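You operate a simulated robot arm through the tools that you are given. There is no shell and no other tool.

You are at the controls of a simulated two-armed robot. One attempt, no reset.

## Task
Start the grey machine's drives, touch the holder down on the block, zero the read-out and wind back up.
Fine: pull the panel's stop out; one press each of its green ON and its ZERO button.

It is judged by the outcome, as a careful person would: the job done as asked, and still so three seconds after it is handed in. It fails if anything else is knocked over, pushed out of place, dropped, spilled or broken.

## Robot
Two 7-joint arms with two-finger parallel grippers on one trunk that stands fixed in place. Base frame: the origin is at the foot of the trunk, x ahead of it, y to its left, z up. Units: m, degrees, N and s.
The left shoulder is at [0.11, 0.169, 1.418], the right one opposite. With the tool pointing down near the work surface each hand reaches from about 0.44 to 0.74 m from the base axis, measured 20 degrees to its own side. Payload 1.57 kg a hand.
The TCP of each hand is the grasp point between the finger pads, 0.03 m short of the fingertips. In the tool frame z runs along the fingers and y along their closing line. Largest opening 0.08 m; finger width 0.017, thickness 0.012; the body of the gripper, 0.04 by 0.082 m, starts 0.08 m behind the TCP.
Orientation is that of the tool frame in the base frame, as a unit quaternion [w, x, y, z]. With the fingers straight down and closing along the base's y, the tool's x points along the base's -x, its y along +y and its z along -z.

## Interface
- The arms move only by the tool move_arm. It takes "left_commands", "right_commands" or both (then of equal length, played together; a hand with none holds still); each is one flat list of numbers, 7 for each row, row after row: the gripper command, from -1 (shut) to 1 (fully open), values between in proportion, then the shift along the base's x, y, z in mm, then the turn, a rotation vector about the base's x, y, z in degrees. In form: [hand, dx, dy, dz, wx, wy, wz, hand, dx, dy, dz, wx, wy, wz, ...]. A call has 1 to 20 rows; each row shifts and turns the commanded pose from where the row before left it. A row lasts 0.2 s, in which the tool goes at most 0.05 m and 8.6 degrees; a call with a longer step from one row to the next is refused whole, and so is a gripper value outside its range. Where a pose cannot be reached the arm comes as near as it can. A force on the tool above 50 N (or 10 N above the force at the start of the call, whichever is more), or a blocked arm, ends the call early, and 0.2 s more pass. Each finger travels about 0.072 m/s and halts on what it meets, pressing with about 34 N; the grip force reading is that of the motor and also rises with nothing between the fingers. The clock runs only during rows and for 0.2 s after the last one: add rows that do not move to give the fingers time. It gives the time, the measured TCP pose, the force on the tool (base axes), the opening and the grip force at its end, in the units of the frame above (readings bear some noise), with the torque about the TCP (base axes, N m) and any sound that the robot's microphone picked up, and new pictures: "pictures" is both (left out), scene, wrist or none (wrist: the cameras of the hands that moved).
- Cameras (640 x 400 px; columns grow to the right, rows downward): "scene" is now at [0.097, 0.0606, 1.586]; the picture's right is [0.96, -0.27, -0.00], its down [-0.24, -0.85, -0.46] and it looks along [0.12, 0.45, -0.89] (base axes); focal length 214 px, centre (320, 200). "left" rides on the left gripper at [0.072, 0.007, -0.122] in its tool frame; the picture's right is [-0.09, 1.00, 0.00], its down [-0.84, -0.08, -0.54] and it looks along [-0.54, -0.05, 0.84] (tool axes); focal length 238 px, centre (320, 200). "right" rides on the right gripper at [0.072, -0.007, -0.122] in its tool frame; the picture's right is [0.09, 1.00, 0.00], its down [-0.84, 0.08, -0.54] and it looks along [-0.54, 0.05, 0.84] (tool axes); focal length 238 px, centre (320, 200). There is no depth. A picture from a camera that has moved, and an enlarged one, comes with that camera's place and axes in the base frame and with its lens.
- move_column(by): slides the trunk up (or, below 0, down) by that many m; the arms and the scene camera ride with it, the base frame stays. It gives what a move gives, with no picture.
- turn_head(pan, tilt): turns the head with the scene camera to pan (to the left, within 86 degrees either way) and tilt (down, from -29 to 69), counted from straight ahead of the robot. It gives what a move gives, and a new picture of the scene camera.
- zoom(camera, box): a new picture of the part [left, top, right, bottom] of that camera's present view, enlarged. The clock stands still meanwhile.
- sign_off(): hands the job in; it is judged then, once.

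Nothing tells you positions but the pictures and the camera data. Unless the task says otherwise, let go and move clear before handing in.

The tools are called after "Request:" as name(argument=value, ...) on one line, values as JSON. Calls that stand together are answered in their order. move_arm: Moves the arms, as the interface text tells. Its arguments: {"type":"object","properties":{"left_commands":{"type":"array","items":{"type":"number"}},"right_commands":{"type":"array","items":{"type":"number"}},"pictures":{"type":"string","enum":["both","scene","wrist","none"]}},"required":[]} The other tools are called the same way: move_column (by) slides the trunk up or down; turn_head (pan, tilt) turns the head that bears the scene camera; zoom (camera, box) takes an enlarged picture of a part of a camera's view; sign_off () hands the job in.

At the start:

```text
t: 0.0
left_tool_pos: [0.617, 0.3522, 1.0995]
left_orientation: [0.001, 0.0, 1.0, -0.001]
left_contact_force: [-0.4, 0.8, -1.1]
left_moment: [-0.01, -0.01, -0.03]
left_grip_width: 0.0799
left_gripper_force: 0.0
right_tool_pos: [0.6606, -0.264, 1.1724]
right_orientation: [0.0, 0.0, 1.0, 0.0]
right_contact_force: [-0.6, 0.3, 0.4]
right_moment: [-0.01, 0.0, -0.02]
right_grip_width: 0.08
right_gripper_force: 0.2
trunk travel left (down, up): [-0.732, 0.158]
head pan, tilt: [74.4, 62.4]
```

scene: 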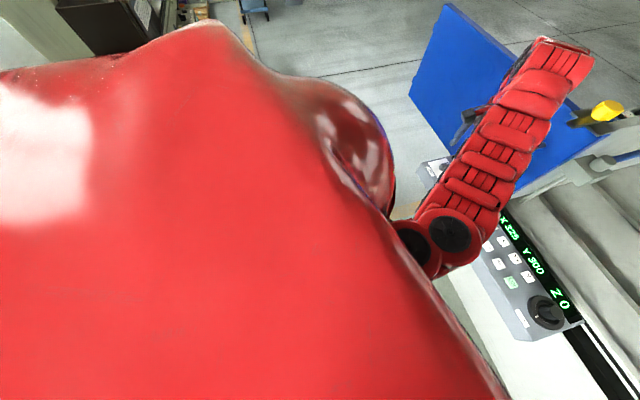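
right: 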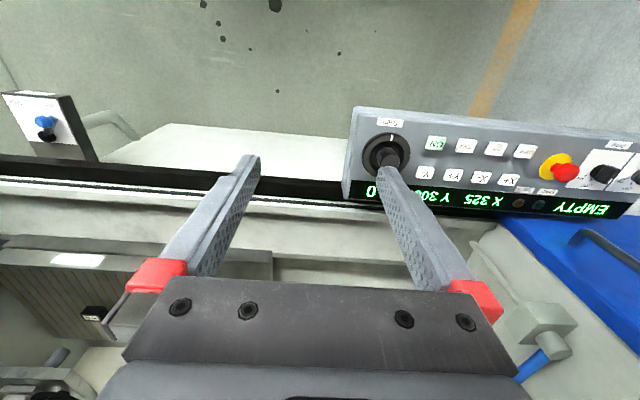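
left: 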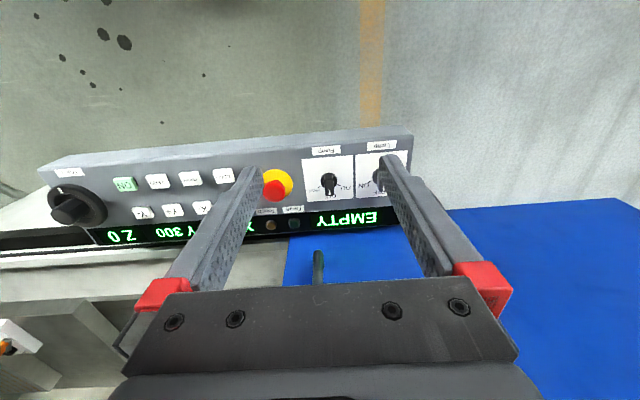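

I see a machine with a control panel (read-out X 325 Y 300 Z 0, e-stop, green ON, buttons, a black knob). I'll look around with the head first to find the panel, holder, and block.

Request:
turn_head(pan=0, tilt=45)

Request:
zoom(camera="left", box=[20, 110, 440, 260])

Request:
zoom(camera="right", box=[340, 90, 640, 240])

```text
t: 1.5
left_tool_pos: [0.6173, 0.3516, 1.0994]
left_orientation: [-0.001, 0.0, 1.0, 0.0]
left_contact_force: [0.7, -0.3, 0.3]
left_moment: [0.0, -0.02, 0.0]
left_grip_width: 0.08
left_gripper_force: 0.0
right_tool_pos: [0.6605, -0.2647, 1.1716]
right_orientation: [0.0, -0.001, 1.0, 0.001]
right_contact_force: [0.1, 0.3, -0.5]
right_moment: [-0.01, 0.01, -0.03]
right_grip_width: 0.0799
right_gripper_force: 0.0
trunk travel left (down, up): [-0.732, 0.158]
head pan, tilt: [0.0, 45.0]
camera scene: at [0.1612, -0.0008, 1.6081], right [0.0, -1.0, 0.0], down [-0.71, 0.0, -0.71], along [0.71, 0.0, -0.71], focal length 214 px, centre (320, 200)
```

scene: 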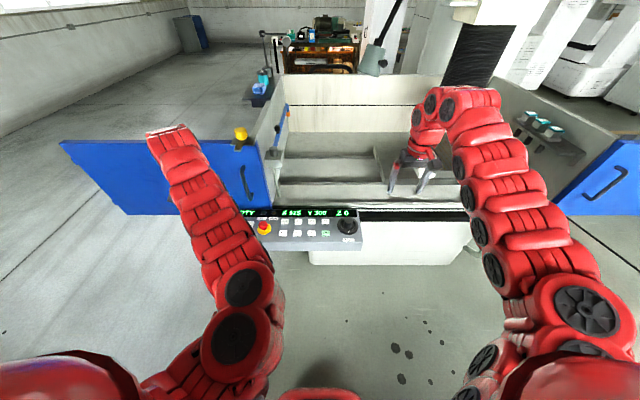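

```text
1.52 times, centred on (230, 185) of left
camera zoom: at [0.5452, 0.3583, 1.221], right [0.09, 1.0, 0.0], down [0.84, -0.08, 0.54], along [0.54, -0.05, -0.84], focal length 363 px, centre (457, 223)
```

zoom: 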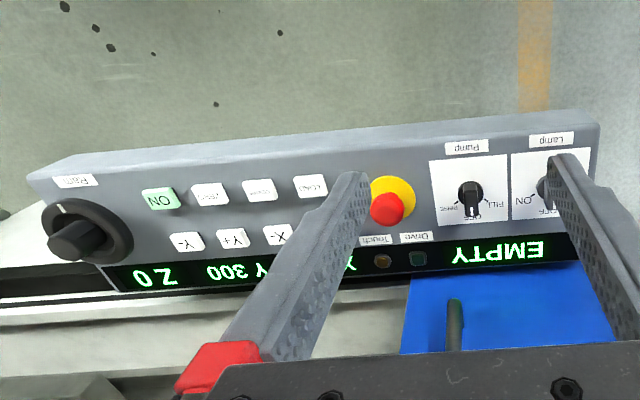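

```text
2.13 times, centred on (490, 165) of right
camera zoom: at [0.5885, -0.272, 1.2943], right [-0.09, 1.0, 0.0], down [0.84, 0.08, 0.54], along [0.54, 0.05, -0.84], focal length 508 px, centre (-43, 275)
```

zoom: 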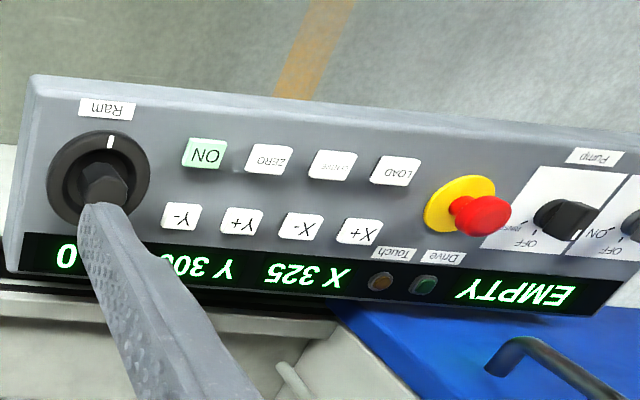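

The machine looks like a sinker EDM with a panel hung at its front; a Ram knob moves the quill. I'll zoom on the work area and panel to find the holder and block.

Request:
zoom(camera="scene", box=[230, 0, 550, 200])

Request:
zoom(camera="scene", box=[230, 180, 390, 280])

Request:
turn_head(pan=0, tilt=15)

```text
2.00 times, centred on (390, 100) of scene
camera zoom: at [0.1612, -0.0008, 1.6081], right [0.0, -1.0, 0.0], down [-0.71, 0.0, -0.71], along [0.71, 0.0, -0.71], focal length 429 px, centre (180, 400)
```

zoom: 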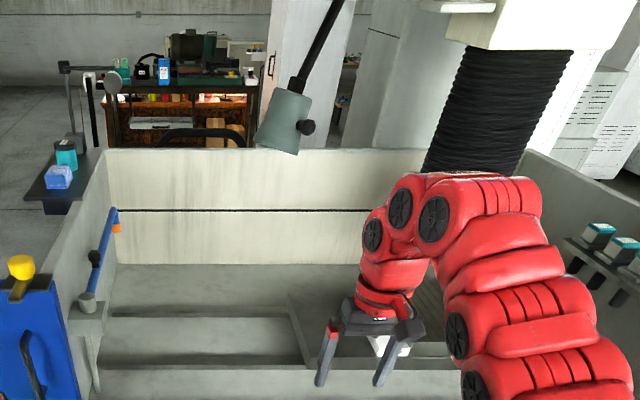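

```text
4.00 times, centred on (310, 230) of scene
camera zoom: at [0.1612, -0.0008, 1.6081], right [0.0, -1.0, 0.0], down [-0.71, 0.0, -0.71], along [0.71, 0.0, -0.71], focal length 858 px, centre (360, 80)
```

zoom: 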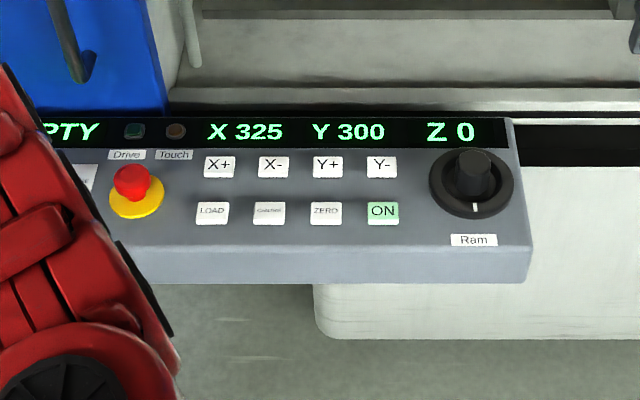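

```text
t: 2.4
left_tool_pos: [0.6183, 0.3515, 1.0984]
left_orientation: [-0.001, 0.0, 1.0, 0.0]
left_contact_force: [0.0, 0.3, 0.0]
left_moment: [-0.04, 0.01, 0.0]
left_grip_width: 0.0802
left_gripper_force: 0.0
right_tool_pos: [0.6602, -0.2648, 1.172]
right_orientation: [0.0, 0.0, 1.0, 0.0]
right_contact_force: [-0.1, -0.3, 0.1]
right_moment: [-0.01, -0.01, 0.0]
right_grip_width: 0.0798
right_gripper_force: 0.0
trunk travel left (down, up): [-0.732, 0.158]
head pan, tilt: [0.0, 15.0]
camera scene: at [0.1733, -0.0009, 1.6549], right [0.0, -1.0, 0.0], down [-0.26, 0.0, -0.97], along [0.97, 0.0, -0.26], focal length 214 px, centre (320, 200)
```

scene: 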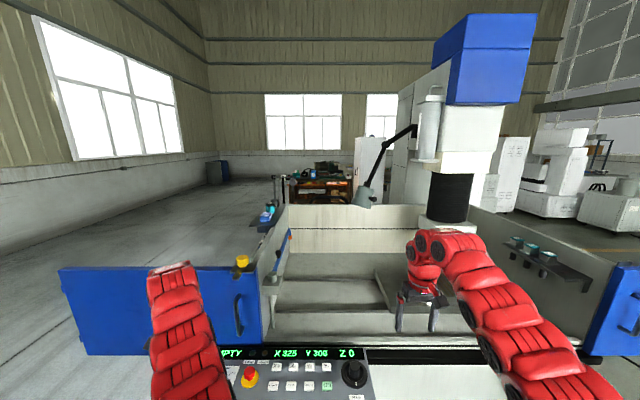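

The panel is roughly horizontal at z≈0.83: Ram knob ≈(0.752,-0.123,0.85), ON ≈(0.729,-0.026,0.836), ZERO next to it, stop ≈(0.758,0.254,0.85). I'll move the right arm aside to see the holder and block.

Request:
move_arm(right_commands=[1, -30, -40, 0, 0, 0, 0, 1, -30, -40, 0, 0, 0, 0, 1, -30, -40, 0, 0, 0, 0, 1, -30, -40, 0, 0, 0, 0], pictures="both")

Request:
zoom(camera="scene", box=[340, 160, 540, 340])

```text
t: 3.4
left_tool_pos: [0.6165, 0.3514, 1.1008]
left_orientation: [0.0, 0.0, 1.0, 0.002]
left_contact_force: [-0.8, -0.6, 0.2]
left_moment: [0.04, -0.01, -0.01]
left_grip_width: 0.0801
left_gripper_force: 0.1
right_tool_pos: [0.5489, -0.4291, 1.1509]
right_orientation: [0.0, 0.001, 1.0, 0.002]
right_contact_force: [0.3, -0.9, -0.4]
right_moment: [0.02, -0.01, 0.01]
right_grip_width: 0.0797
right_gripper_force: 0.1
right hand out of reach, approached as far as the arm can: row 1, 2, 3, 4
trunk travel left (down, up): [-0.732, 0.158]
head pan, tilt: [0.0, 15.0]
camera scene: at [0.1715, -0.0028, 1.6552], right [0.0, -1.0, 0.0], down [-0.26, 0.0, -0.97], along [0.97, 0.0, -0.26], focal length 214 px, centre (320, 200)
camera right: at [0.4785, -0.4366, 1.2739], right [-0.09, 1.0, 0.0], down [0.84, 0.08, 0.54], along [0.54, 0.05, -0.84], focal length 238 px, centre (320, 200)
```

scene: 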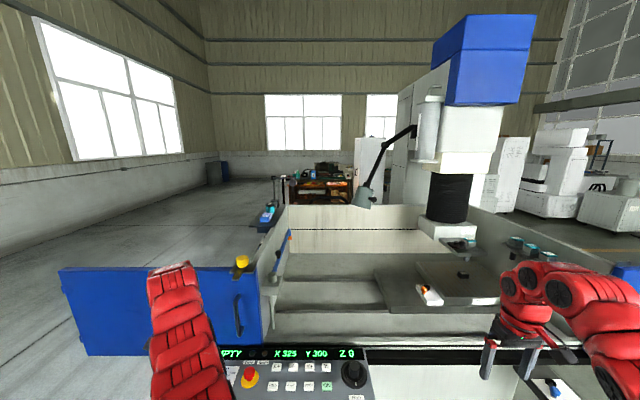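
right: 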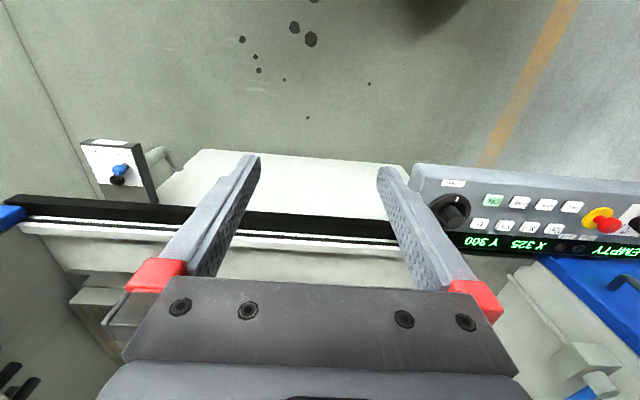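

```text
2.22 times, centred on (440, 250) of scene
camera zoom: at [0.1715, -0.0028, 1.6552], right [0.0, -1.0, 0.0], down [-0.26, 0.0, -0.97], along [0.97, 0.0, -0.26], focal length 477 px, centre (53, 89)
```

zoom: 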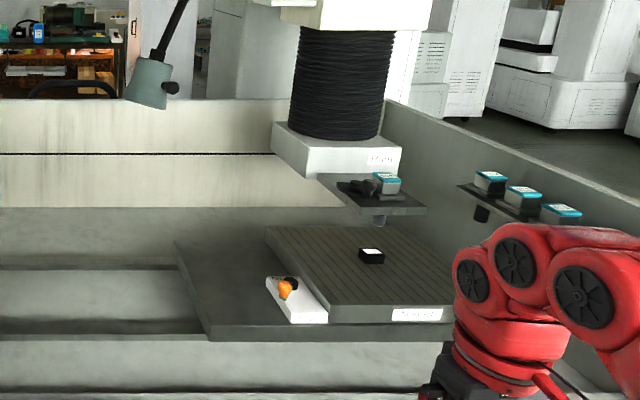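

The ram head hangs over the table with a small black block below it. Zooming to see the holder and block in detail.

Request:
zoom(camera="scene", box=[430, 200, 530, 300])

Request:
zoom(camera="right", box=[390, 150, 640, 270])

```text
4.00 times, centred on (480, 250) of scene
camera zoom: at [0.1715, -0.0028, 1.6552], right [0.0, -1.0, 0.0], down [-0.26, 0.0, -0.97], along [0.97, 0.0, -0.26], focal length 858 px, centre (-320, 0)
```

zoom: 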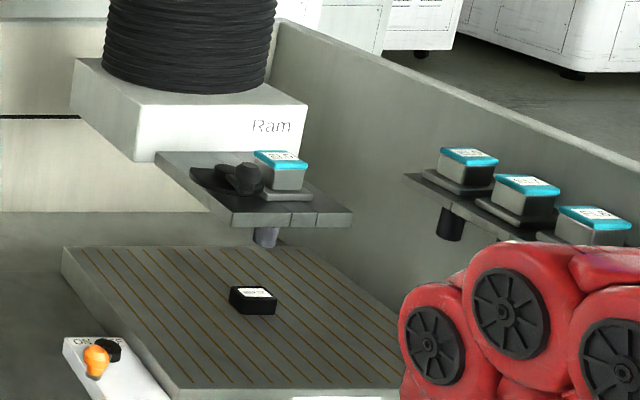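

```text
2.56 times, centred on (515, 210) of right
camera zoom: at [0.4785, -0.4366, 1.2739], right [-0.09, 1.0, 0.0], down [0.84, 0.08, 0.54], along [0.54, 0.05, -0.84], focal length 610 px, centre (-179, 174)
```

zoom: 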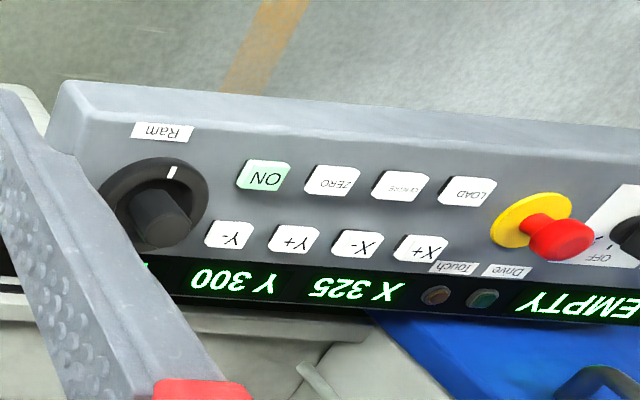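

The holder hangs over the small block on the table; the panel is clear. I'll lower the trunk 0.2 m to extend reach over the panel, and look down at it.

Request:
move_column(by=-0.2)

Request:
turn_head(pan=8, tilt=42)

```text
t: 5.6
left_tool_pos: [0.6187, 0.352, 0.9005]
left_orientation: [0.0, 0.0, 1.0, 0.0]
left_contact_force: [-0.5, 0.4, 0.0]
left_moment: [0.04, 0.01, 0.01]
left_grip_width: 0.0801
left_gripper_force: 0.1
right_tool_pos: [0.552, -0.4272, 0.9517]
right_orientation: [0.0, 0.0, 1.0, 0.001]
right_contact_force: [-0.4, 0.2, 0.6]
right_moment: [0.0, 0.05, -0.03]
right_grip_width: 0.0798
right_gripper_force: 0.2
trunk travel left (down, up): [-0.532, 0.358]
head pan, tilt: [0.0, 15.0]
```

```text
t: 6.5
left_tool_pos: [0.6176, 0.3522, 0.9006]
left_orientation: [0.0, -0.001, 1.0, 0.0]
left_contact_force: [-0.5, 0.2, 0.0]
left_moment: [0.01, 0.0, -0.01]
left_grip_width: 0.08
left_gripper_force: 0.1
right_tool_pos: [0.5514, -0.4278, 0.9507]
right_orientation: [0.0, 0.0, 1.0, 0.001]
right_contact_force: [0.7, 0.0, 0.6]
right_moment: [0.04, 0.01, 0.03]
right_grip_width: 0.08
right_gripper_force: 0.1
trunk travel left (down, up): [-0.532, 0.358]
head pan, tilt: [8.0, 42.0]
camera scene: at [0.1626, 0.0107, 1.4125], right [0.14, -0.99, 0.0], down [-0.66, -0.09, -0.74], along [0.74, 0.1, -0.67], focal length 214 px, centre (320, 200)
```

scene: 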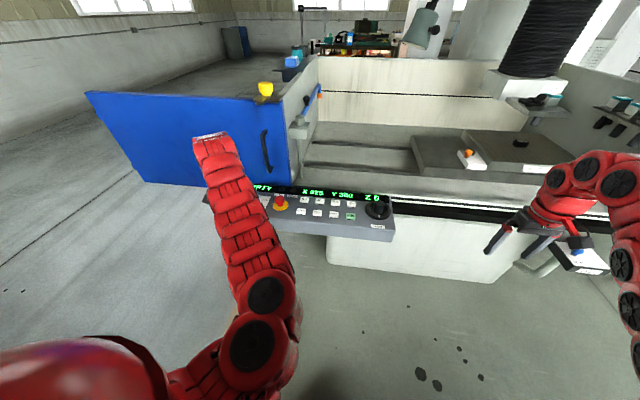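

Request:
zoom(camera="scene", box=[240, 170, 400, 250])

Request:
zoom(camera="left", box=[0, 0, 640, 400])

```text
4.00 times, centred on (320, 210) of scene
camera zoom: at [0.1626, 0.0107, 1.4125], right [0.14, -0.99, 0.0], down [-0.66, -0.09, -0.74], along [0.74, 0.1, -0.67], focal length 858 px, centre (320, 160)
```

zoom: 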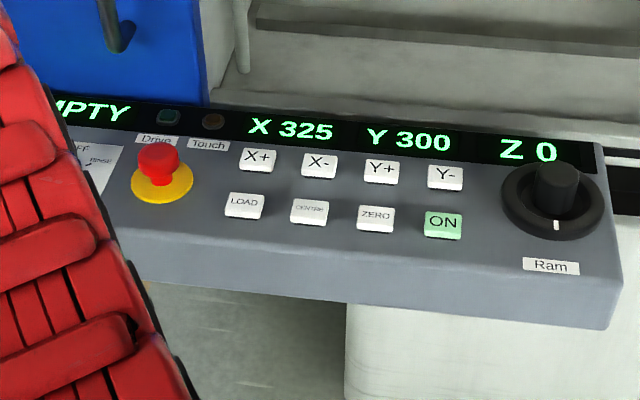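

```text
1.00 times, centred on (320, 200) of left (not enlarged: the box is as wide or as high as the picture)
camera zoom: at [0.5451, 0.3583, 1.021], right [0.09, 1.0, 0.0], down [0.84, -0.08, 0.54], along [0.54, -0.05, -0.84], focal length 238 px, centre (320, 200)
```

zoom: 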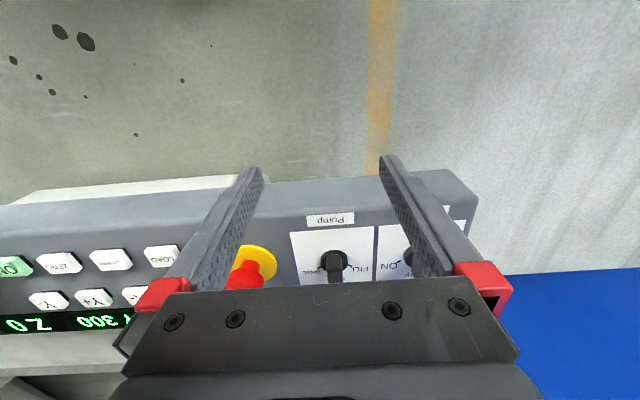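

The stop's collar is at about (0.763, 0.256, 0.813), red head top at z≈0.852, axis vertical. I'll bring the left hand above it, partly open.

Request:
move_arm(left_commands=[0.6, 0, 0, 30, 0, 0, 0, 0.6, 36.5, -24, 0, 0, 0, 0, 0.6, 36.5, -24, 0, 0, 0, 0, 0.6, 36.5, -24, 0, 0, 0, 0, 0.6, 36.5, -24, 0, 0, 0, 0, 0.6, 0, 0, 0, 0, 0, 0])

Request:
zoom(camera="left", box=[160, 100, 480, 300])

Request:
zoom(camera="scene", box=[220, 150, 380, 250])

```text
t: 7.9
left_tool_pos: [0.7084, 0.2892, 0.9277]
left_orientation: [0.0, 0.0, 1.0, -0.001]
left_contact_force: [0.4, -0.8, -0.3]
left_moment: [0.05, 0.0, 0.0]
left_grip_width: 0.064
left_gripper_force: 0.0
left hand out of reach, approached as far as the arm can: row 4, 5
right_tool_pos: [0.5523, -0.426, 0.9526]
right_orientation: [-0.001, 0.0, 1.0, 0.002]
right_contact_force: [0.6, 0.1, -0.1]
right_moment: [0.01, -0.01, -0.01]
right_grip_width: 0.0799
right_gripper_force: 0.1
trunk travel left (down, up): [-0.532, 0.358]
head pan, tilt: [8.0, 42.0]
camera scene: at [0.1626, 0.0112, 1.4124], right [0.14, -0.99, 0.0], down [-0.66, -0.09, -0.74], along [0.74, 0.1, -0.67], focal length 214 px, centre (320, 200)
camera left: at [0.6353, 0.2947, 1.0492], right [0.09, 1.0, 0.0], down [0.84, -0.08, 0.54], along [0.54, -0.05, -0.84], focal length 238 px, centre (320, 200)
```

scene: 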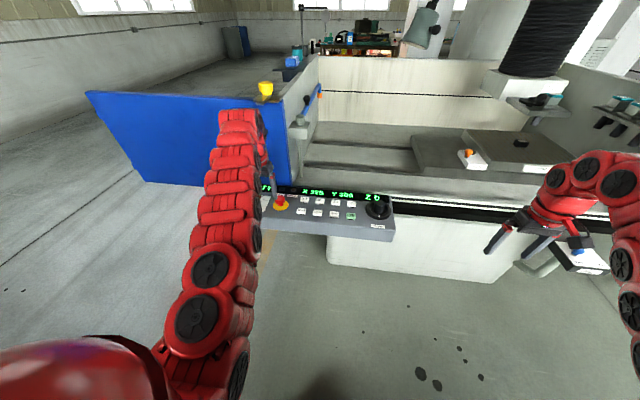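
left: 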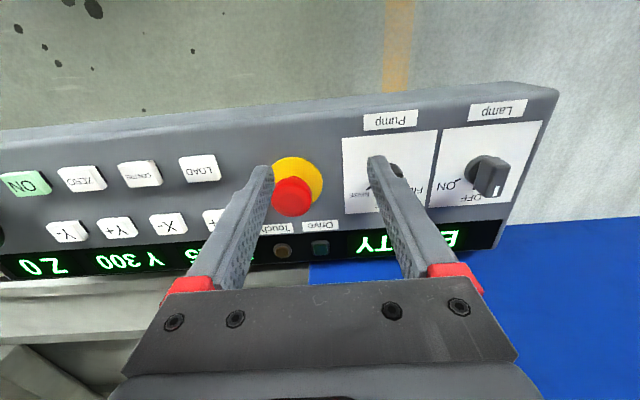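

```text
2.00 times, centred on (320, 200) of left
camera zoom: at [0.6353, 0.2947, 1.0492], right [0.09, 1.0, 0.0], down [0.84, -0.08, 0.54], along [0.54, -0.05, -0.84], focal length 477 px, centre (320, 200)
```

zoom: 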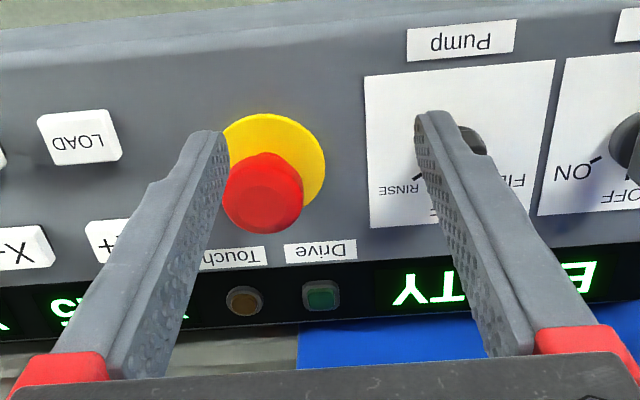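

```text
4.00 times, centred on (300, 200) of scene
camera zoom: at [0.1626, 0.0112, 1.4124], right [0.14, -0.99, 0.0], down [-0.66, -0.09, -0.74], along [0.74, 0.1, -0.67], focal length 858 px, centre (400, 200)
```

zoom: 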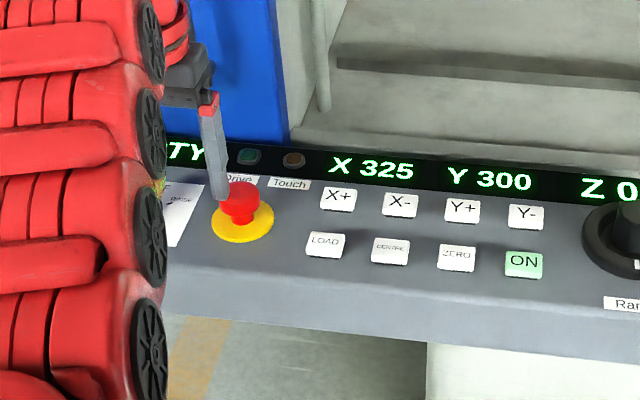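

The vertical tool comes up short on reach, so I'll lean the left hand forward 20° (fingers ahead of the wrist), lift it, and then lower the trunk further.

Request:
move_arm(left_commands=[0.6, -12, -5, 30, 0, -5, 0, 0.6, -12, -5, 30, 0, -5, 0, 0.6, -12, -5, 30, 0, -5, 0, 0.6, -12, -5, 30, 0, -5, 0, 0.6, 0, 0, 0, 0, 0, 0], pictures="none")

Request:
move_column(by=-0.12)

Request:
turn_head(pan=8, tilt=38)

```text
t: 9.1
left_tool_pos: [0.6674, 0.2635, 1.0428]
left_orientation: [0.175, 0.0, 0.985, 0.001]
left_contact_force: [1.5, -0.8, 0.2]
left_moment: [0.02, 0.0, -0.06]
left_grip_width: 0.064
left_gripper_force: 0.0
left hand out of reach, approached as far as the arm can: row 4
right_tool_pos: [0.5521, -0.4274, 0.9512]
right_orientation: [-0.001, 0.0, 1.0, 0.0]
right_contact_force: [-1.0, 0.7, -0.3]
right_moment: [0.0, -0.01, 0.02]
right_grip_width: 0.0797
right_gripper_force: 0.0
trunk travel left (down, up): [-0.532, 0.358]
head pan, tilt: [8.0, 42.0]
```

```text
t: 10.6
left_tool_pos: [0.6654, 0.264, 0.9235]
left_orientation: [0.175, 0.0, 0.985, 0.001]
left_contact_force: [-1.1, -0.6, 0.0]
left_moment: [0.02, -0.03, -0.01]
left_grip_width: 0.0642
left_gripper_force: 0.1
right_tool_pos: [0.551, -0.4272, 0.8312]
right_orientation: [0.0, 0.0, 1.0, 0.001]
right_contact_force: [-0.1, -0.1, -0.3]
right_moment: [-0.02, -0.03, 0.04]
right_grip_width: 0.0802
right_gripper_force: 0.0
trunk travel left (down, up): [-0.412, 0.478]
head pan, tilt: [8.0, 42.0]
```

```text
t: 11.2
left_tool_pos: [0.6677, 0.2634, 0.9225]
left_orientation: [0.175, 0.0, 0.985, 0.0]
left_contact_force: [-0.5, -0.3, 0.9]
left_moment: [-0.01, -0.03, -0.01]
left_grip_width: 0.0639
left_gripper_force: 0.0
right_tool_pos: [0.5517, -0.4278, 0.8314]
right_orientation: [-0.002, 0.0, 1.0, 0.0]
right_contact_force: [0.3, 0.5, 0.5]
right_moment: [0.01, -0.01, 0.05]
right_grip_width: 0.0797
right_gripper_force: 0.0
trunk travel left (down, up): [-0.412, 0.478]
head pan, tilt: [8.0, 38.0]
camera scene: at [0.1652, 0.0111, 1.2984], right [0.14, -0.99, 0.0], down [-0.61, -0.09, -0.79], along [0.78, 0.11, -0.62], focal length 214 px, centre (320, 200)
```

scene: 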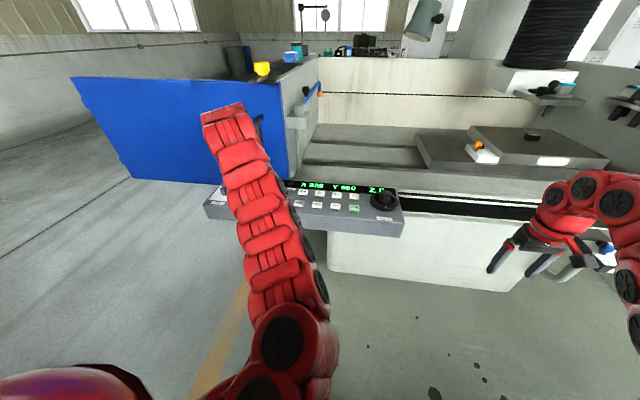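

Now moving the leaned left hand to just above the stop.

Request:
move_arm(left_commands=[0.6, 30, -2, 0, 0, 0, 0, 0.6, 30, -3, -5, 0, 0, 0, 0.6, 32, -3, -10, 0, 0, 0, 0.6, 0, 0, 0, 0, 0, 0])

Request:
zoom(camera="left", box=[160, 100, 480, 300])

Request:
zoom(camera="scene", box=[220, 140, 420, 265])

```text
t: 12.2
left_tool_pos: [0.7589, 0.2554, 0.9091]
left_orientation: [0.174, 0.0, 0.985, 0.001]
left_contact_force: [-0.8, -0.5, 0.2]
left_moment: [0.03, 0.02, 0.06]
left_grip_width: 0.064
left_gripper_force: 0.0
right_tool_pos: [0.5515, -0.4283, 0.8316]
right_orientation: [-0.001, 0.0, 1.0, 0.0]
right_contact_force: [-1.4, 0.1, 0.3]
right_moment: [0.01, -0.02, 0.0]
right_grip_width: 0.0799
right_gripper_force: 0.1
trunk travel left (down, up): [-0.412, 0.478]
head pan, tilt: [8.0, 38.0]
camera scene: at [0.1647, 0.0107, 1.2985], right [0.14, -0.99, 0.0], down [-0.61, -0.09, -0.79], along [0.78, 0.11, -0.62], focal length 214 px, centre (320, 200)
camera left: at [0.6475, 0.2611, 0.9978], right [0.09, 1.0, 0.03], down [0.6, -0.08, 0.8], along [0.8, -0.05, -0.6], focal length 238 px, centre (320, 200)
```

scene: 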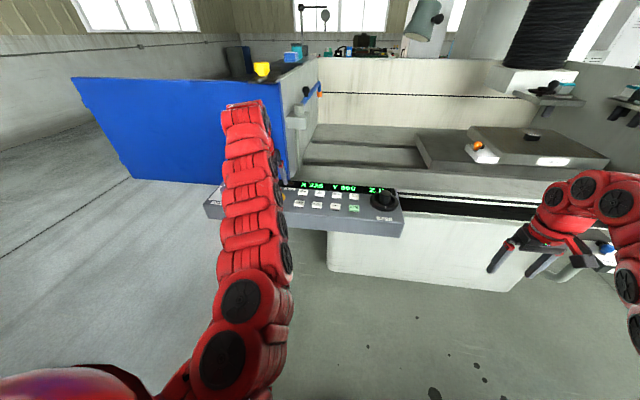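
left: 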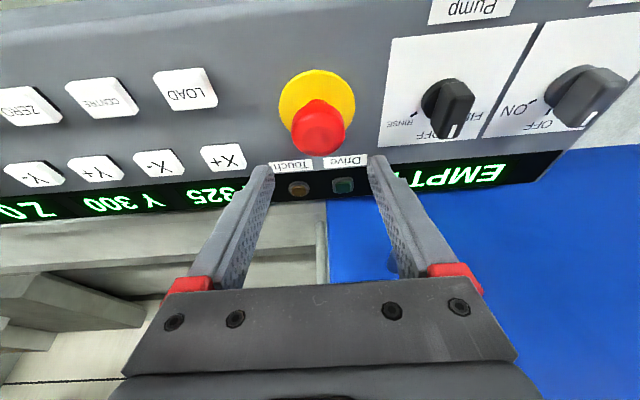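

```text
2.00 times, centred on (320, 200) of left
camera zoom: at [0.6475, 0.2611, 0.9978], right [0.09, 1.0, 0.03], down [0.6, -0.08, 0.8], along [0.8, -0.05, -0.6], focal length 477 px, centre (320, 200)
```

zoom: 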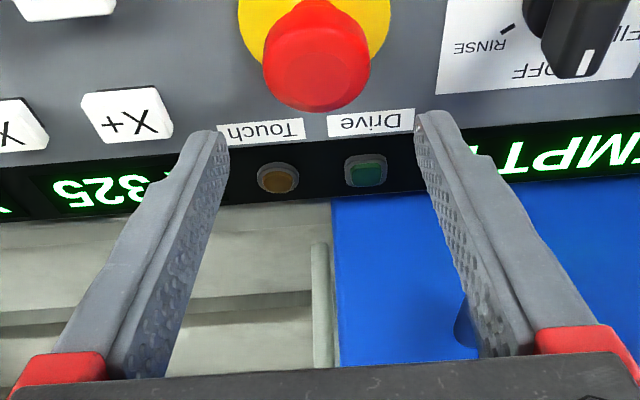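

```text
3.20 times, centred on (320, 202) of scene
camera zoom: at [0.1647, 0.0107, 1.2985], right [0.14, -0.99, 0.0], down [-0.61, -0.09, -0.79], along [0.78, 0.11, -0.62], focal length 686 px, centre (320, 192)
```

zoom: 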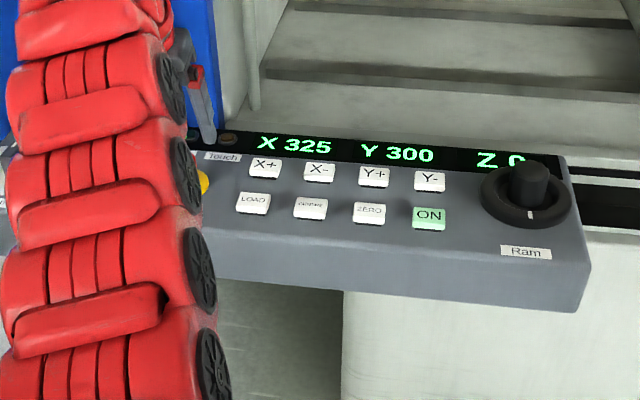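

The stop is centred between the fingers laterally and about 55 mm below. Descending onto its head and closing.

Request:
move_arm(left_commands=[0.6, -1, 0, -25, 0, 0, 0, 0.6, 0, 0, -20, 0, 0, 0, 0.6, 0, 0, -10, 0, 0, 0, 0.6, 0, 0, 0, 0, 0, 0])

Request:
zoom(camera="left", box=[160, 50, 480, 250])

```text
t: 13.2
left_tool_pos: [0.7587, 0.2546, 0.8536]
left_orientation: [0.175, 0.0, 0.985, 0.001]
left_contact_force: [0.6, -0.5, 0.4]
left_moment: [0.02, 0.0, 0.0]
left_grip_width: 0.0638
left_gripper_force: 0.1
right_tool_pos: [0.5522, -0.4266, 0.8321]
right_orientation: [-0.001, -0.001, 1.0, 0.001]
right_contact_force: [0.1, -0.4, -0.1]
right_moment: [-0.03, 0.04, 0.0]
right_grip_width: 0.0799
right_gripper_force: 0.1
trunk travel left (down, up): [-0.412, 0.478]
head pan, tilt: [8.0, 38.0]
camera scene: at [0.1651, 0.0111, 1.2984], right [0.14, -0.99, 0.0], down [-0.61, -0.09, -0.79], along [0.78, 0.11, -0.62], focal length 214 px, centre (320, 200)
camera left: at [0.6472, 0.2617, 0.9424], right [0.09, 1.0, 0.03], down [0.6, -0.08, 0.8], along [0.8, -0.05, -0.6], focal length 238 px, centre (320, 200)
```

scene: 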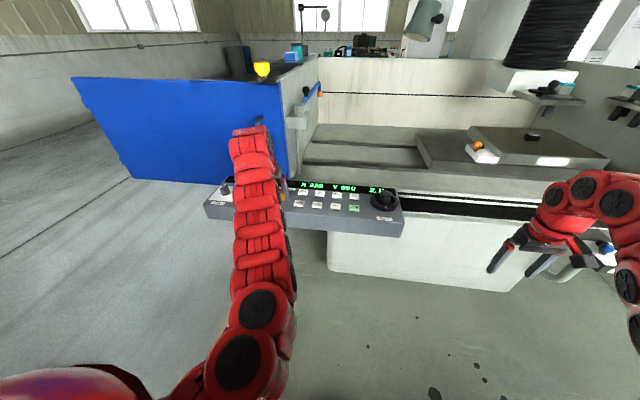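
left: 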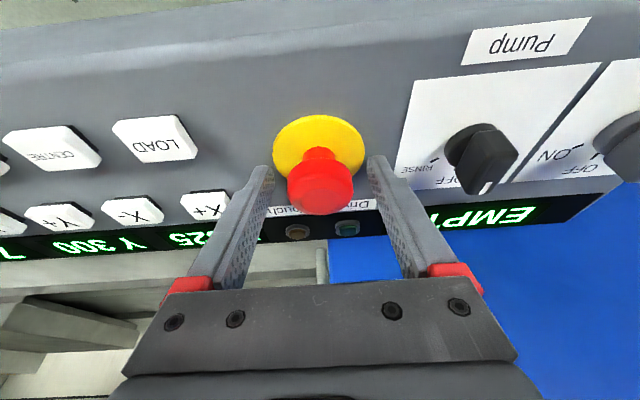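

```text
2.00 times, centred on (320, 150) of left
camera zoom: at [0.6472, 0.2617, 0.9424], right [0.09, 1.0, 0.03], down [0.6, -0.08, 0.8], along [0.8, -0.05, -0.6], focal length 477 px, centre (320, 300)
```

zoom: 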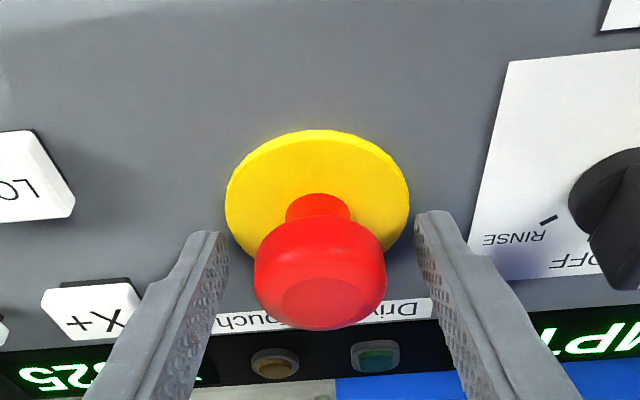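

The red head sits between the pads, its neck free above the collar. Closing and then pulling straight up.

Request:
move_arm(left_commands=[-1, 0, 0, 0, 0, 0, 0, -1, 0, 0, 0, 0, 0, 0, -1, 0, 0, 0, 0, 0, 0], pictures="wrist")

```text
t: 14.1
left_tool_pos: [0.7576, 0.255, 0.854]
left_orientation: [0.175, 0.001, 0.985, 0.0]
left_contact_force: [-0.4, -1.0, -0.6]
left_moment: [0.02, 0.03, 0.02]
left_grip_width: 0.0389
left_gripper_force: 44.5
right_tool_pos: [0.5507, -0.4274, 0.8306]
right_orientation: [0.0, 0.001, 1.0, 0.001]
right_contact_force: [-0.1, -0.2, -0.1]
right_moment: [0.05, 0.01, 0.03]
right_grip_width: 0.08
right_gripper_force: 0.1
trunk travel left (down, up): [-0.412, 0.478]
head pan, tilt: [8.0, 38.0]
camera left: at [0.6473, 0.2616, 0.9423], right [0.09, 1.0, 0.03], down [0.6, -0.08, 0.8], along [0.8, -0.05, -0.6], focal length 238 px, centre (320, 200)
```

left: 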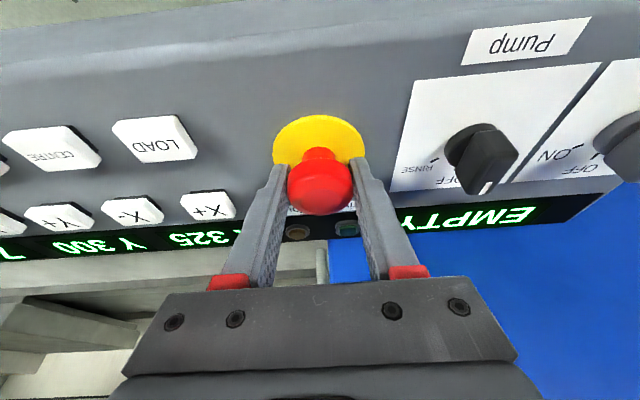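

Gripped at 39 mm. Pulling up in small steps.

Request:
move_arm(left_commands=[-1, 0, 0, 2, 0, 0, 0, -1, 0, 0, 2, 0, 0, 0, -1, 0, 0, 2, 0, 0, 0, -1, 0, 0, 2, 0, 0, 0, -1, 0, 0, 2, 0, 0, 0, -1, 0, 0, 0, 0, 0, 0], pictures="wrist")

```text
t: 15.4
left_tool_pos: [0.7588, 0.2547, 0.8613]
left_orientation: [0.172, 0.0, 0.985, 0.001]
left_contact_force: [0.5, -3.4, -9.5]
left_moment: [0.05, -0.54, -0.05]
left_grip_width: 0.0388
left_gripper_force: 44.4
right_tool_pos: [0.5525, -0.4269, 0.8297]
right_orientation: [-0.001, 0.001, 1.0, 0.001]
right_contact_force: [0.1, -0.7, 0.8]
right_moment: [-0.01, -0.01, -0.02]
right_grip_width: 0.08
right_gripper_force: 0.1
trunk travel left (down, up): [-0.412, 0.478]
head pan, tilt: [8.0, 38.0]
camera left: at [0.6474, 0.2617, 0.9508], right [0.09, 1.0, 0.03], down [0.6, -0.08, 0.8], along [0.79, -0.05, -0.61], focal length 238 px, centre (320, 200)
```

left: 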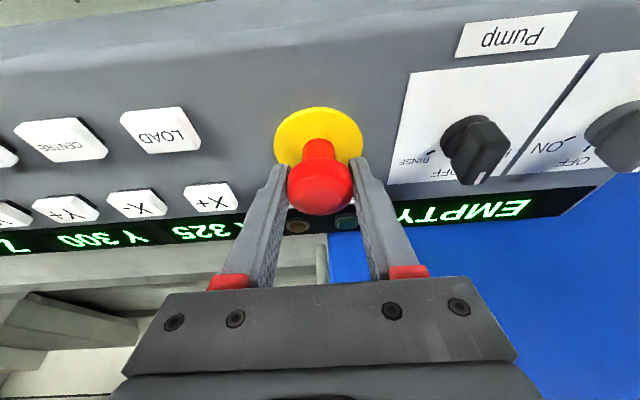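

The stop head rose with the hand about 7 mm; now ~10 N resistance. I'll pull a little more to be sure it reaches its end.

Request:
move_arm(left_commands=[-1, 0, 0, 1.5, 0, 0, 0, -1, 0, 0, 1.5, 0, 0, 0, -1, 0, 0, 1, 0, 0, 0, -1, 0, 0, 0, 0, 0, 0], pictures="wrist")

Request:
zoom(camera="left", box=[220, 80, 420, 280])

```text
t: 16.4
left_tool_pos: [0.7578, 0.2562, 0.8616]
left_orientation: [0.17, 0.0, 0.985, 0.0]
left_contact_force: [-6.3, -6.1, -34.8]
left_moment: [-0.02, 0.38, -0.06]
left_grip_width: 0.0385
left_gripper_force: 43.9
right_tool_pos: [0.5548, -0.4269, 0.8293]
right_orientation: [-0.002, 0.0, 1.0, 0.001]
right_contact_force: [-0.4, -0.8, -0.1]
right_moment: [-0.01, 0.0, -0.02]
right_grip_width: 0.08
right_gripper_force: 0.1
trunk travel left (down, up): [-0.412, 0.478]
head pan, tilt: [8.0, 38.0]
camera left: at [0.6483, 0.2618, 0.9525], right [0.09, 1.0, 0.03], down [0.61, -0.08, 0.79], along [0.79, -0.05, -0.61], focal length 238 px, centre (320, 200)
```

left: 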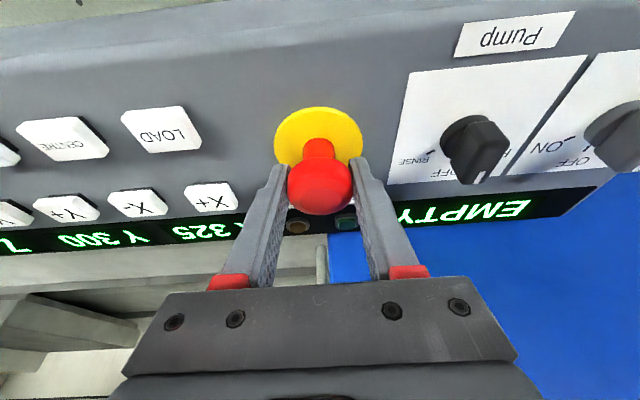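

```text
2.00 times, centred on (320, 180) of left
camera zoom: at [0.6483, 0.2618, 0.9525], right [0.09, 1.0, 0.03], down [0.61, -0.08, 0.79], along [0.79, -0.05, -0.61], focal length 477 px, centre (320, 240)
```

zoom: 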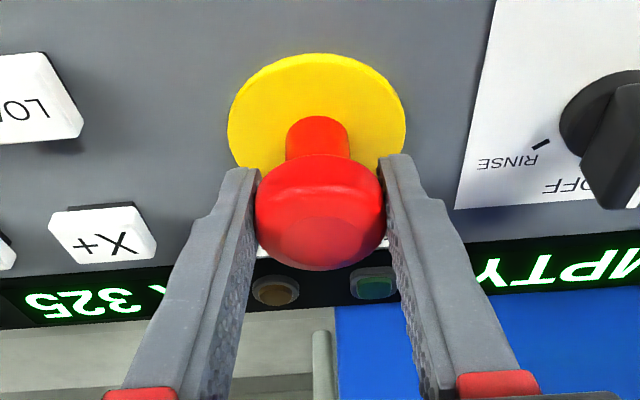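

The stop is hard against its upper end: it's out. Easing off, opening, then lifting clear.

Request:
move_arm(left_commands=[-1, 0, 0, -3, 0, 0, 0, 0.6, 0, 0, 0, 0, 0, 0, 0.6, 0, 0, 0, 0, 0, 0, 0.6, 0, 0, 20, 0, 0, 0, 0.6, 0, 0, 30, 0, 0, 0, 0.6, 0, 0, 30, 0, 0, 0, 0.6, 0, 0, 0, 0, 0, 0], pictures="wrist")

Request:
zoom(camera="left", box=[160, 50, 480, 250])

```text
t: 18.1
left_tool_pos: [0.757, 0.2568, 0.9436]
left_orientation: [0.174, -0.001, 0.985, 0.001]
left_contact_force: [-0.2, -0.2, 0.1]
left_moment: [0.0, 0.0, 0.02]
left_grip_width: 0.0639
left_gripper_force: 0.1
right_tool_pos: [0.5525, -0.4278, 0.8311]
right_orientation: [-0.001, 0.001, 1.0, 0.001]
right_contact_force: [-0.1, 0.0, 0.3]
right_moment: [0.02, -0.01, -0.01]
right_grip_width: 0.0802
right_gripper_force: 0.0
trunk travel left (down, up): [-0.412, 0.478]
head pan, tilt: [8.0, 38.0]
camera left: at [0.6465, 0.2624, 1.0322], right [0.09, 1.0, 0.03], down [0.6, -0.08, 0.8], along [0.79, -0.05, -0.6], focal length 238 px, centre (320, 200)
```

left: 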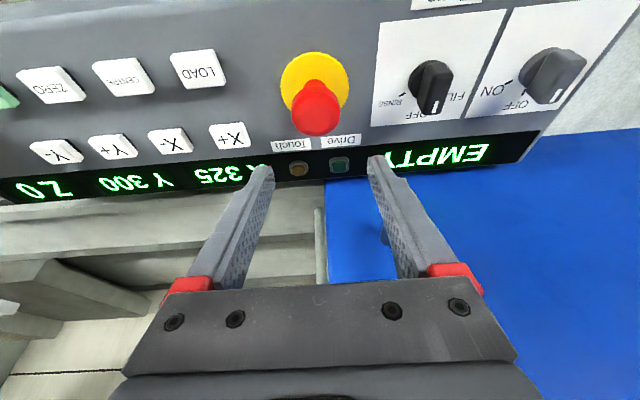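

```text
2.00 times, centred on (320, 150) of left
camera zoom: at [0.6465, 0.2624, 1.0322], right [0.09, 1.0, 0.03], down [0.6, -0.08, 0.8], along [0.79, -0.05, -0.6], focal length 477 px, centre (320, 300)
```

zoom: 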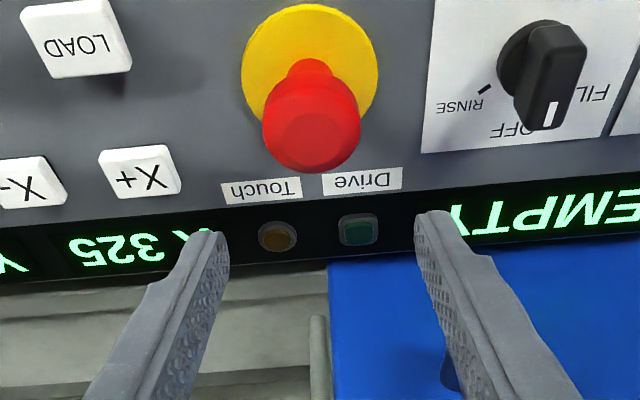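

The stop is out (head higher, Drive light still off). Next, ON: closing the left fingers and carrying them above ON at about (0.728, -0.026, 0.832).

Request:
move_arm(left_commands=[-1, -4, -40, -4, 0, 0, 0, -1, -4, -40, -5, 0, 0, 0, -1, -4, -40, -5, 0, 0, 0, -1, -5, -40, -5, 0, 0, 0, -1, -5, -40, -5, 0, 0, 0, -1, -4, -40, -5, 0, 0, 0, -1, -4, -42, -10, 0, 0, 0, -1, 0, 0, 0, 0, 0, 0])

Request:
zoom(camera="left", box=[160, 50, 480, 250])

Request:
zoom(camera="scene", box=[220, 140, 420, 265])

```text
t: 19.9
left_tool_pos: [0.7274, -0.026, 0.9039]
left_orientation: [0.175, -0.002, 0.985, 0.002]
left_contact_force: [0.7, 0.0, -0.7]
left_moment: [0.01, 0.03, 0.0]
left_grip_width: 0.0001
left_gripper_force: 21.4
right_tool_pos: [0.5514, -0.4275, 0.831]
right_orientation: [-0.001, 0.0, 1.0, 0.002]
right_contact_force: [0.6, 0.9, -1.5]
right_moment: [-0.01, -0.01, 0.04]
right_grip_width: 0.0799
right_gripper_force: 0.1
trunk travel left (down, up): [-0.412, 0.478]
head pan, tilt: [8.0, 38.0]
camera scene: at [0.1651, 0.0114, 1.2984], right [0.14, -0.99, 0.0], down [-0.61, -0.09, -0.79], along [0.78, 0.11, -0.62], focal length 214 px, centre (320, 200)
camera left: at [0.6166, -0.02, 0.9937], right [0.08, 1.0, 0.03], down [0.6, -0.08, 0.8], along [0.8, -0.05, -0.6], focal length 238 px, centre (320, 200)
```

scene: 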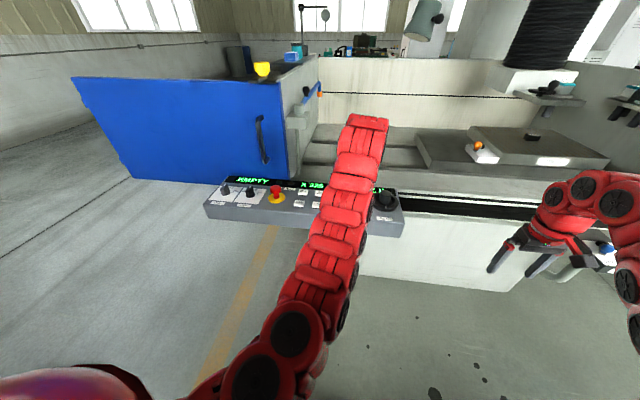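
left: 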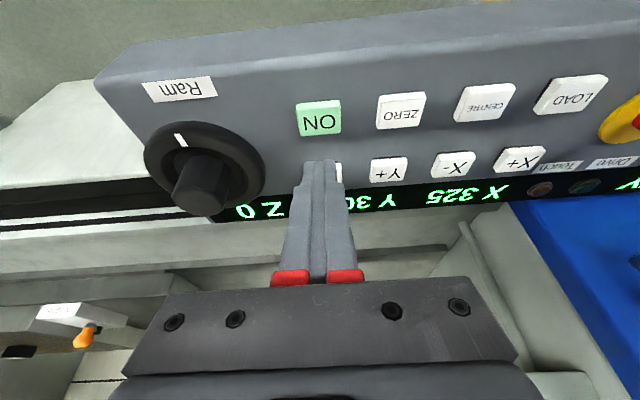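

```text
2.00 times, centred on (320, 150) of left
camera zoom: at [0.6166, -0.02, 0.9937], right [0.08, 1.0, 0.03], down [0.6, -0.08, 0.8], along [0.8, -0.05, -0.6], focal length 477 px, centre (320, 300)
```

zoom: 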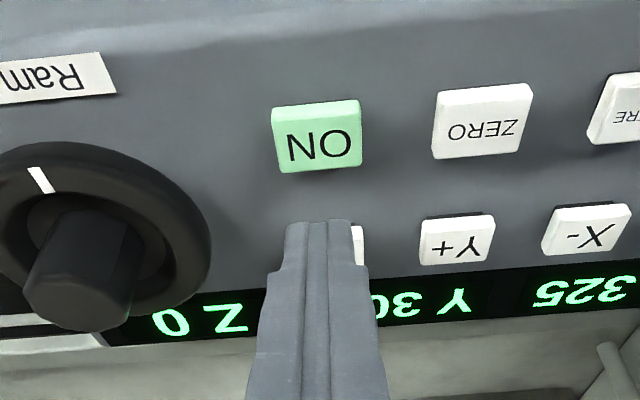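

```text
3.20 times, centred on (320, 202) of scene
camera zoom: at [0.1651, 0.0114, 1.2984], right [0.14, -0.99, 0.0], down [-0.61, -0.09, -0.79], along [0.78, 0.11, -0.62], focal length 686 px, centre (320, 192)
```

zoom: 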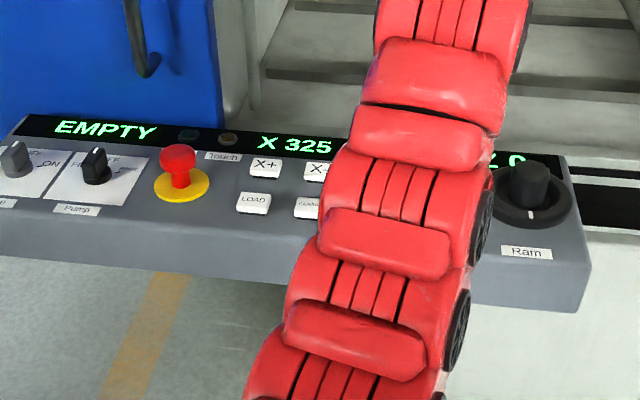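

ON is directly below the closed tips. Descending to just above it.

Request:
move_arm(left_commands=[-1, -1, 0, -20, 0, 0, 0, -1, 0, 0, -16, 0, 0, 0, -1, 0, 0, 0, 0, 0, 0], pictures="wrist")

Request:
zoom(camera="left", box=[220, 80, 420, 230])

```text
t: 20.6
left_tool_pos: [0.7272, -0.0262, 0.8687]
left_orientation: [0.174, 0.0, 0.985, 0.0]
left_contact_force: [0.7, -1.0, 0.3]
left_moment: [0.0, -0.03, 0.02]
left_grip_width: 0.0
left_gripper_force: 20.8
right_tool_pos: [0.5509, -0.4278, 0.8309]
right_orientation: [-0.001, 0.0, 1.0, 0.0]
right_contact_force: [-0.4, -0.1, 0.1]
right_moment: [-0.04, 0.0, 0.01]
right_grip_width: 0.0798
right_gripper_force: 0.2
trunk travel left (down, up): [-0.412, 0.478]
head pan, tilt: [8.0, 38.0]
camera left: at [0.6164, -0.0199, 0.9589], right [0.09, 1.0, 0.03], down [0.6, -0.08, 0.8], along [0.8, -0.05, -0.6], focal length 238 px, centre (320, 200)
```

left: 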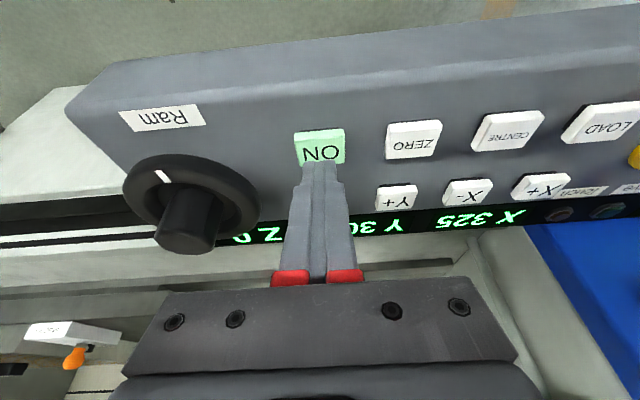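

```text
2.67 times, centred on (320, 155) of left
camera zoom: at [0.6164, -0.0199, 0.9589], right [0.09, 1.0, 0.03], down [0.6, -0.08, 0.8], along [0.8, -0.05, -0.6], focal length 636 px, centre (320, 320)
```

zoom: 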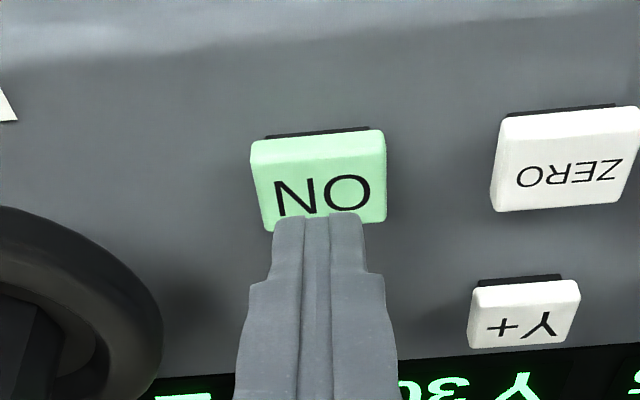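

Tips are a few mm above ON. Pressing in small steps.

Request:
move_arm(left_commands=[-1, -3, 0, -2, 0, 0, 0, -1, 0, 0, -2, 0, 0, 0, -1, 0, 0, -1, 0, 0, 0, -1, 0, 0, -1, 0, 0, 0], pictures="wrist")

```text
t: 21.6
left_tool_pos: [0.724, -0.0272, 0.8635]
left_orientation: [0.174, -0.001, 0.985, 0.001]
left_contact_force: [-0.2, -0.9, -0.5]
left_moment: [0.04, -0.02, -0.01]
left_grip_width: 0.0
left_gripper_force: 21.0
right_tool_pos: [0.551, -0.427, 0.832]
right_orientation: [-0.001, -0.001, 1.0, 0.001]
right_contact_force: [-0.6, 0.5, 0.6]
right_moment: [0.04, 0.02, 0.03]
right_grip_width: 0.08
right_gripper_force: 0.0
trunk travel left (down, up): [-0.412, 0.478]
head pan, tilt: [8.0, 38.0]
camera left: at [0.613, -0.0203, 0.9522], right [0.09, 1.0, 0.03], down [0.6, -0.08, 0.8], along [0.8, -0.05, -0.6], focal length 238 px, centre (320, 200)
```

left: 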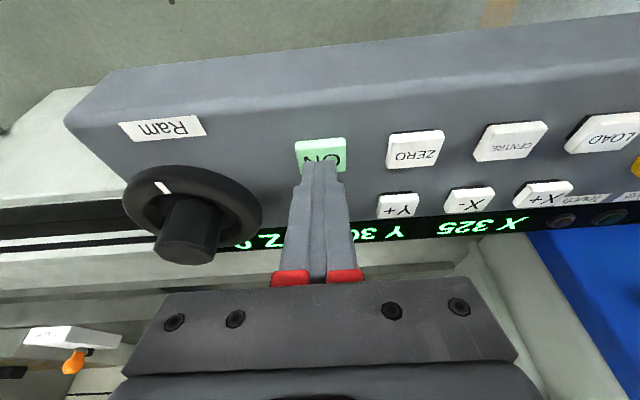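

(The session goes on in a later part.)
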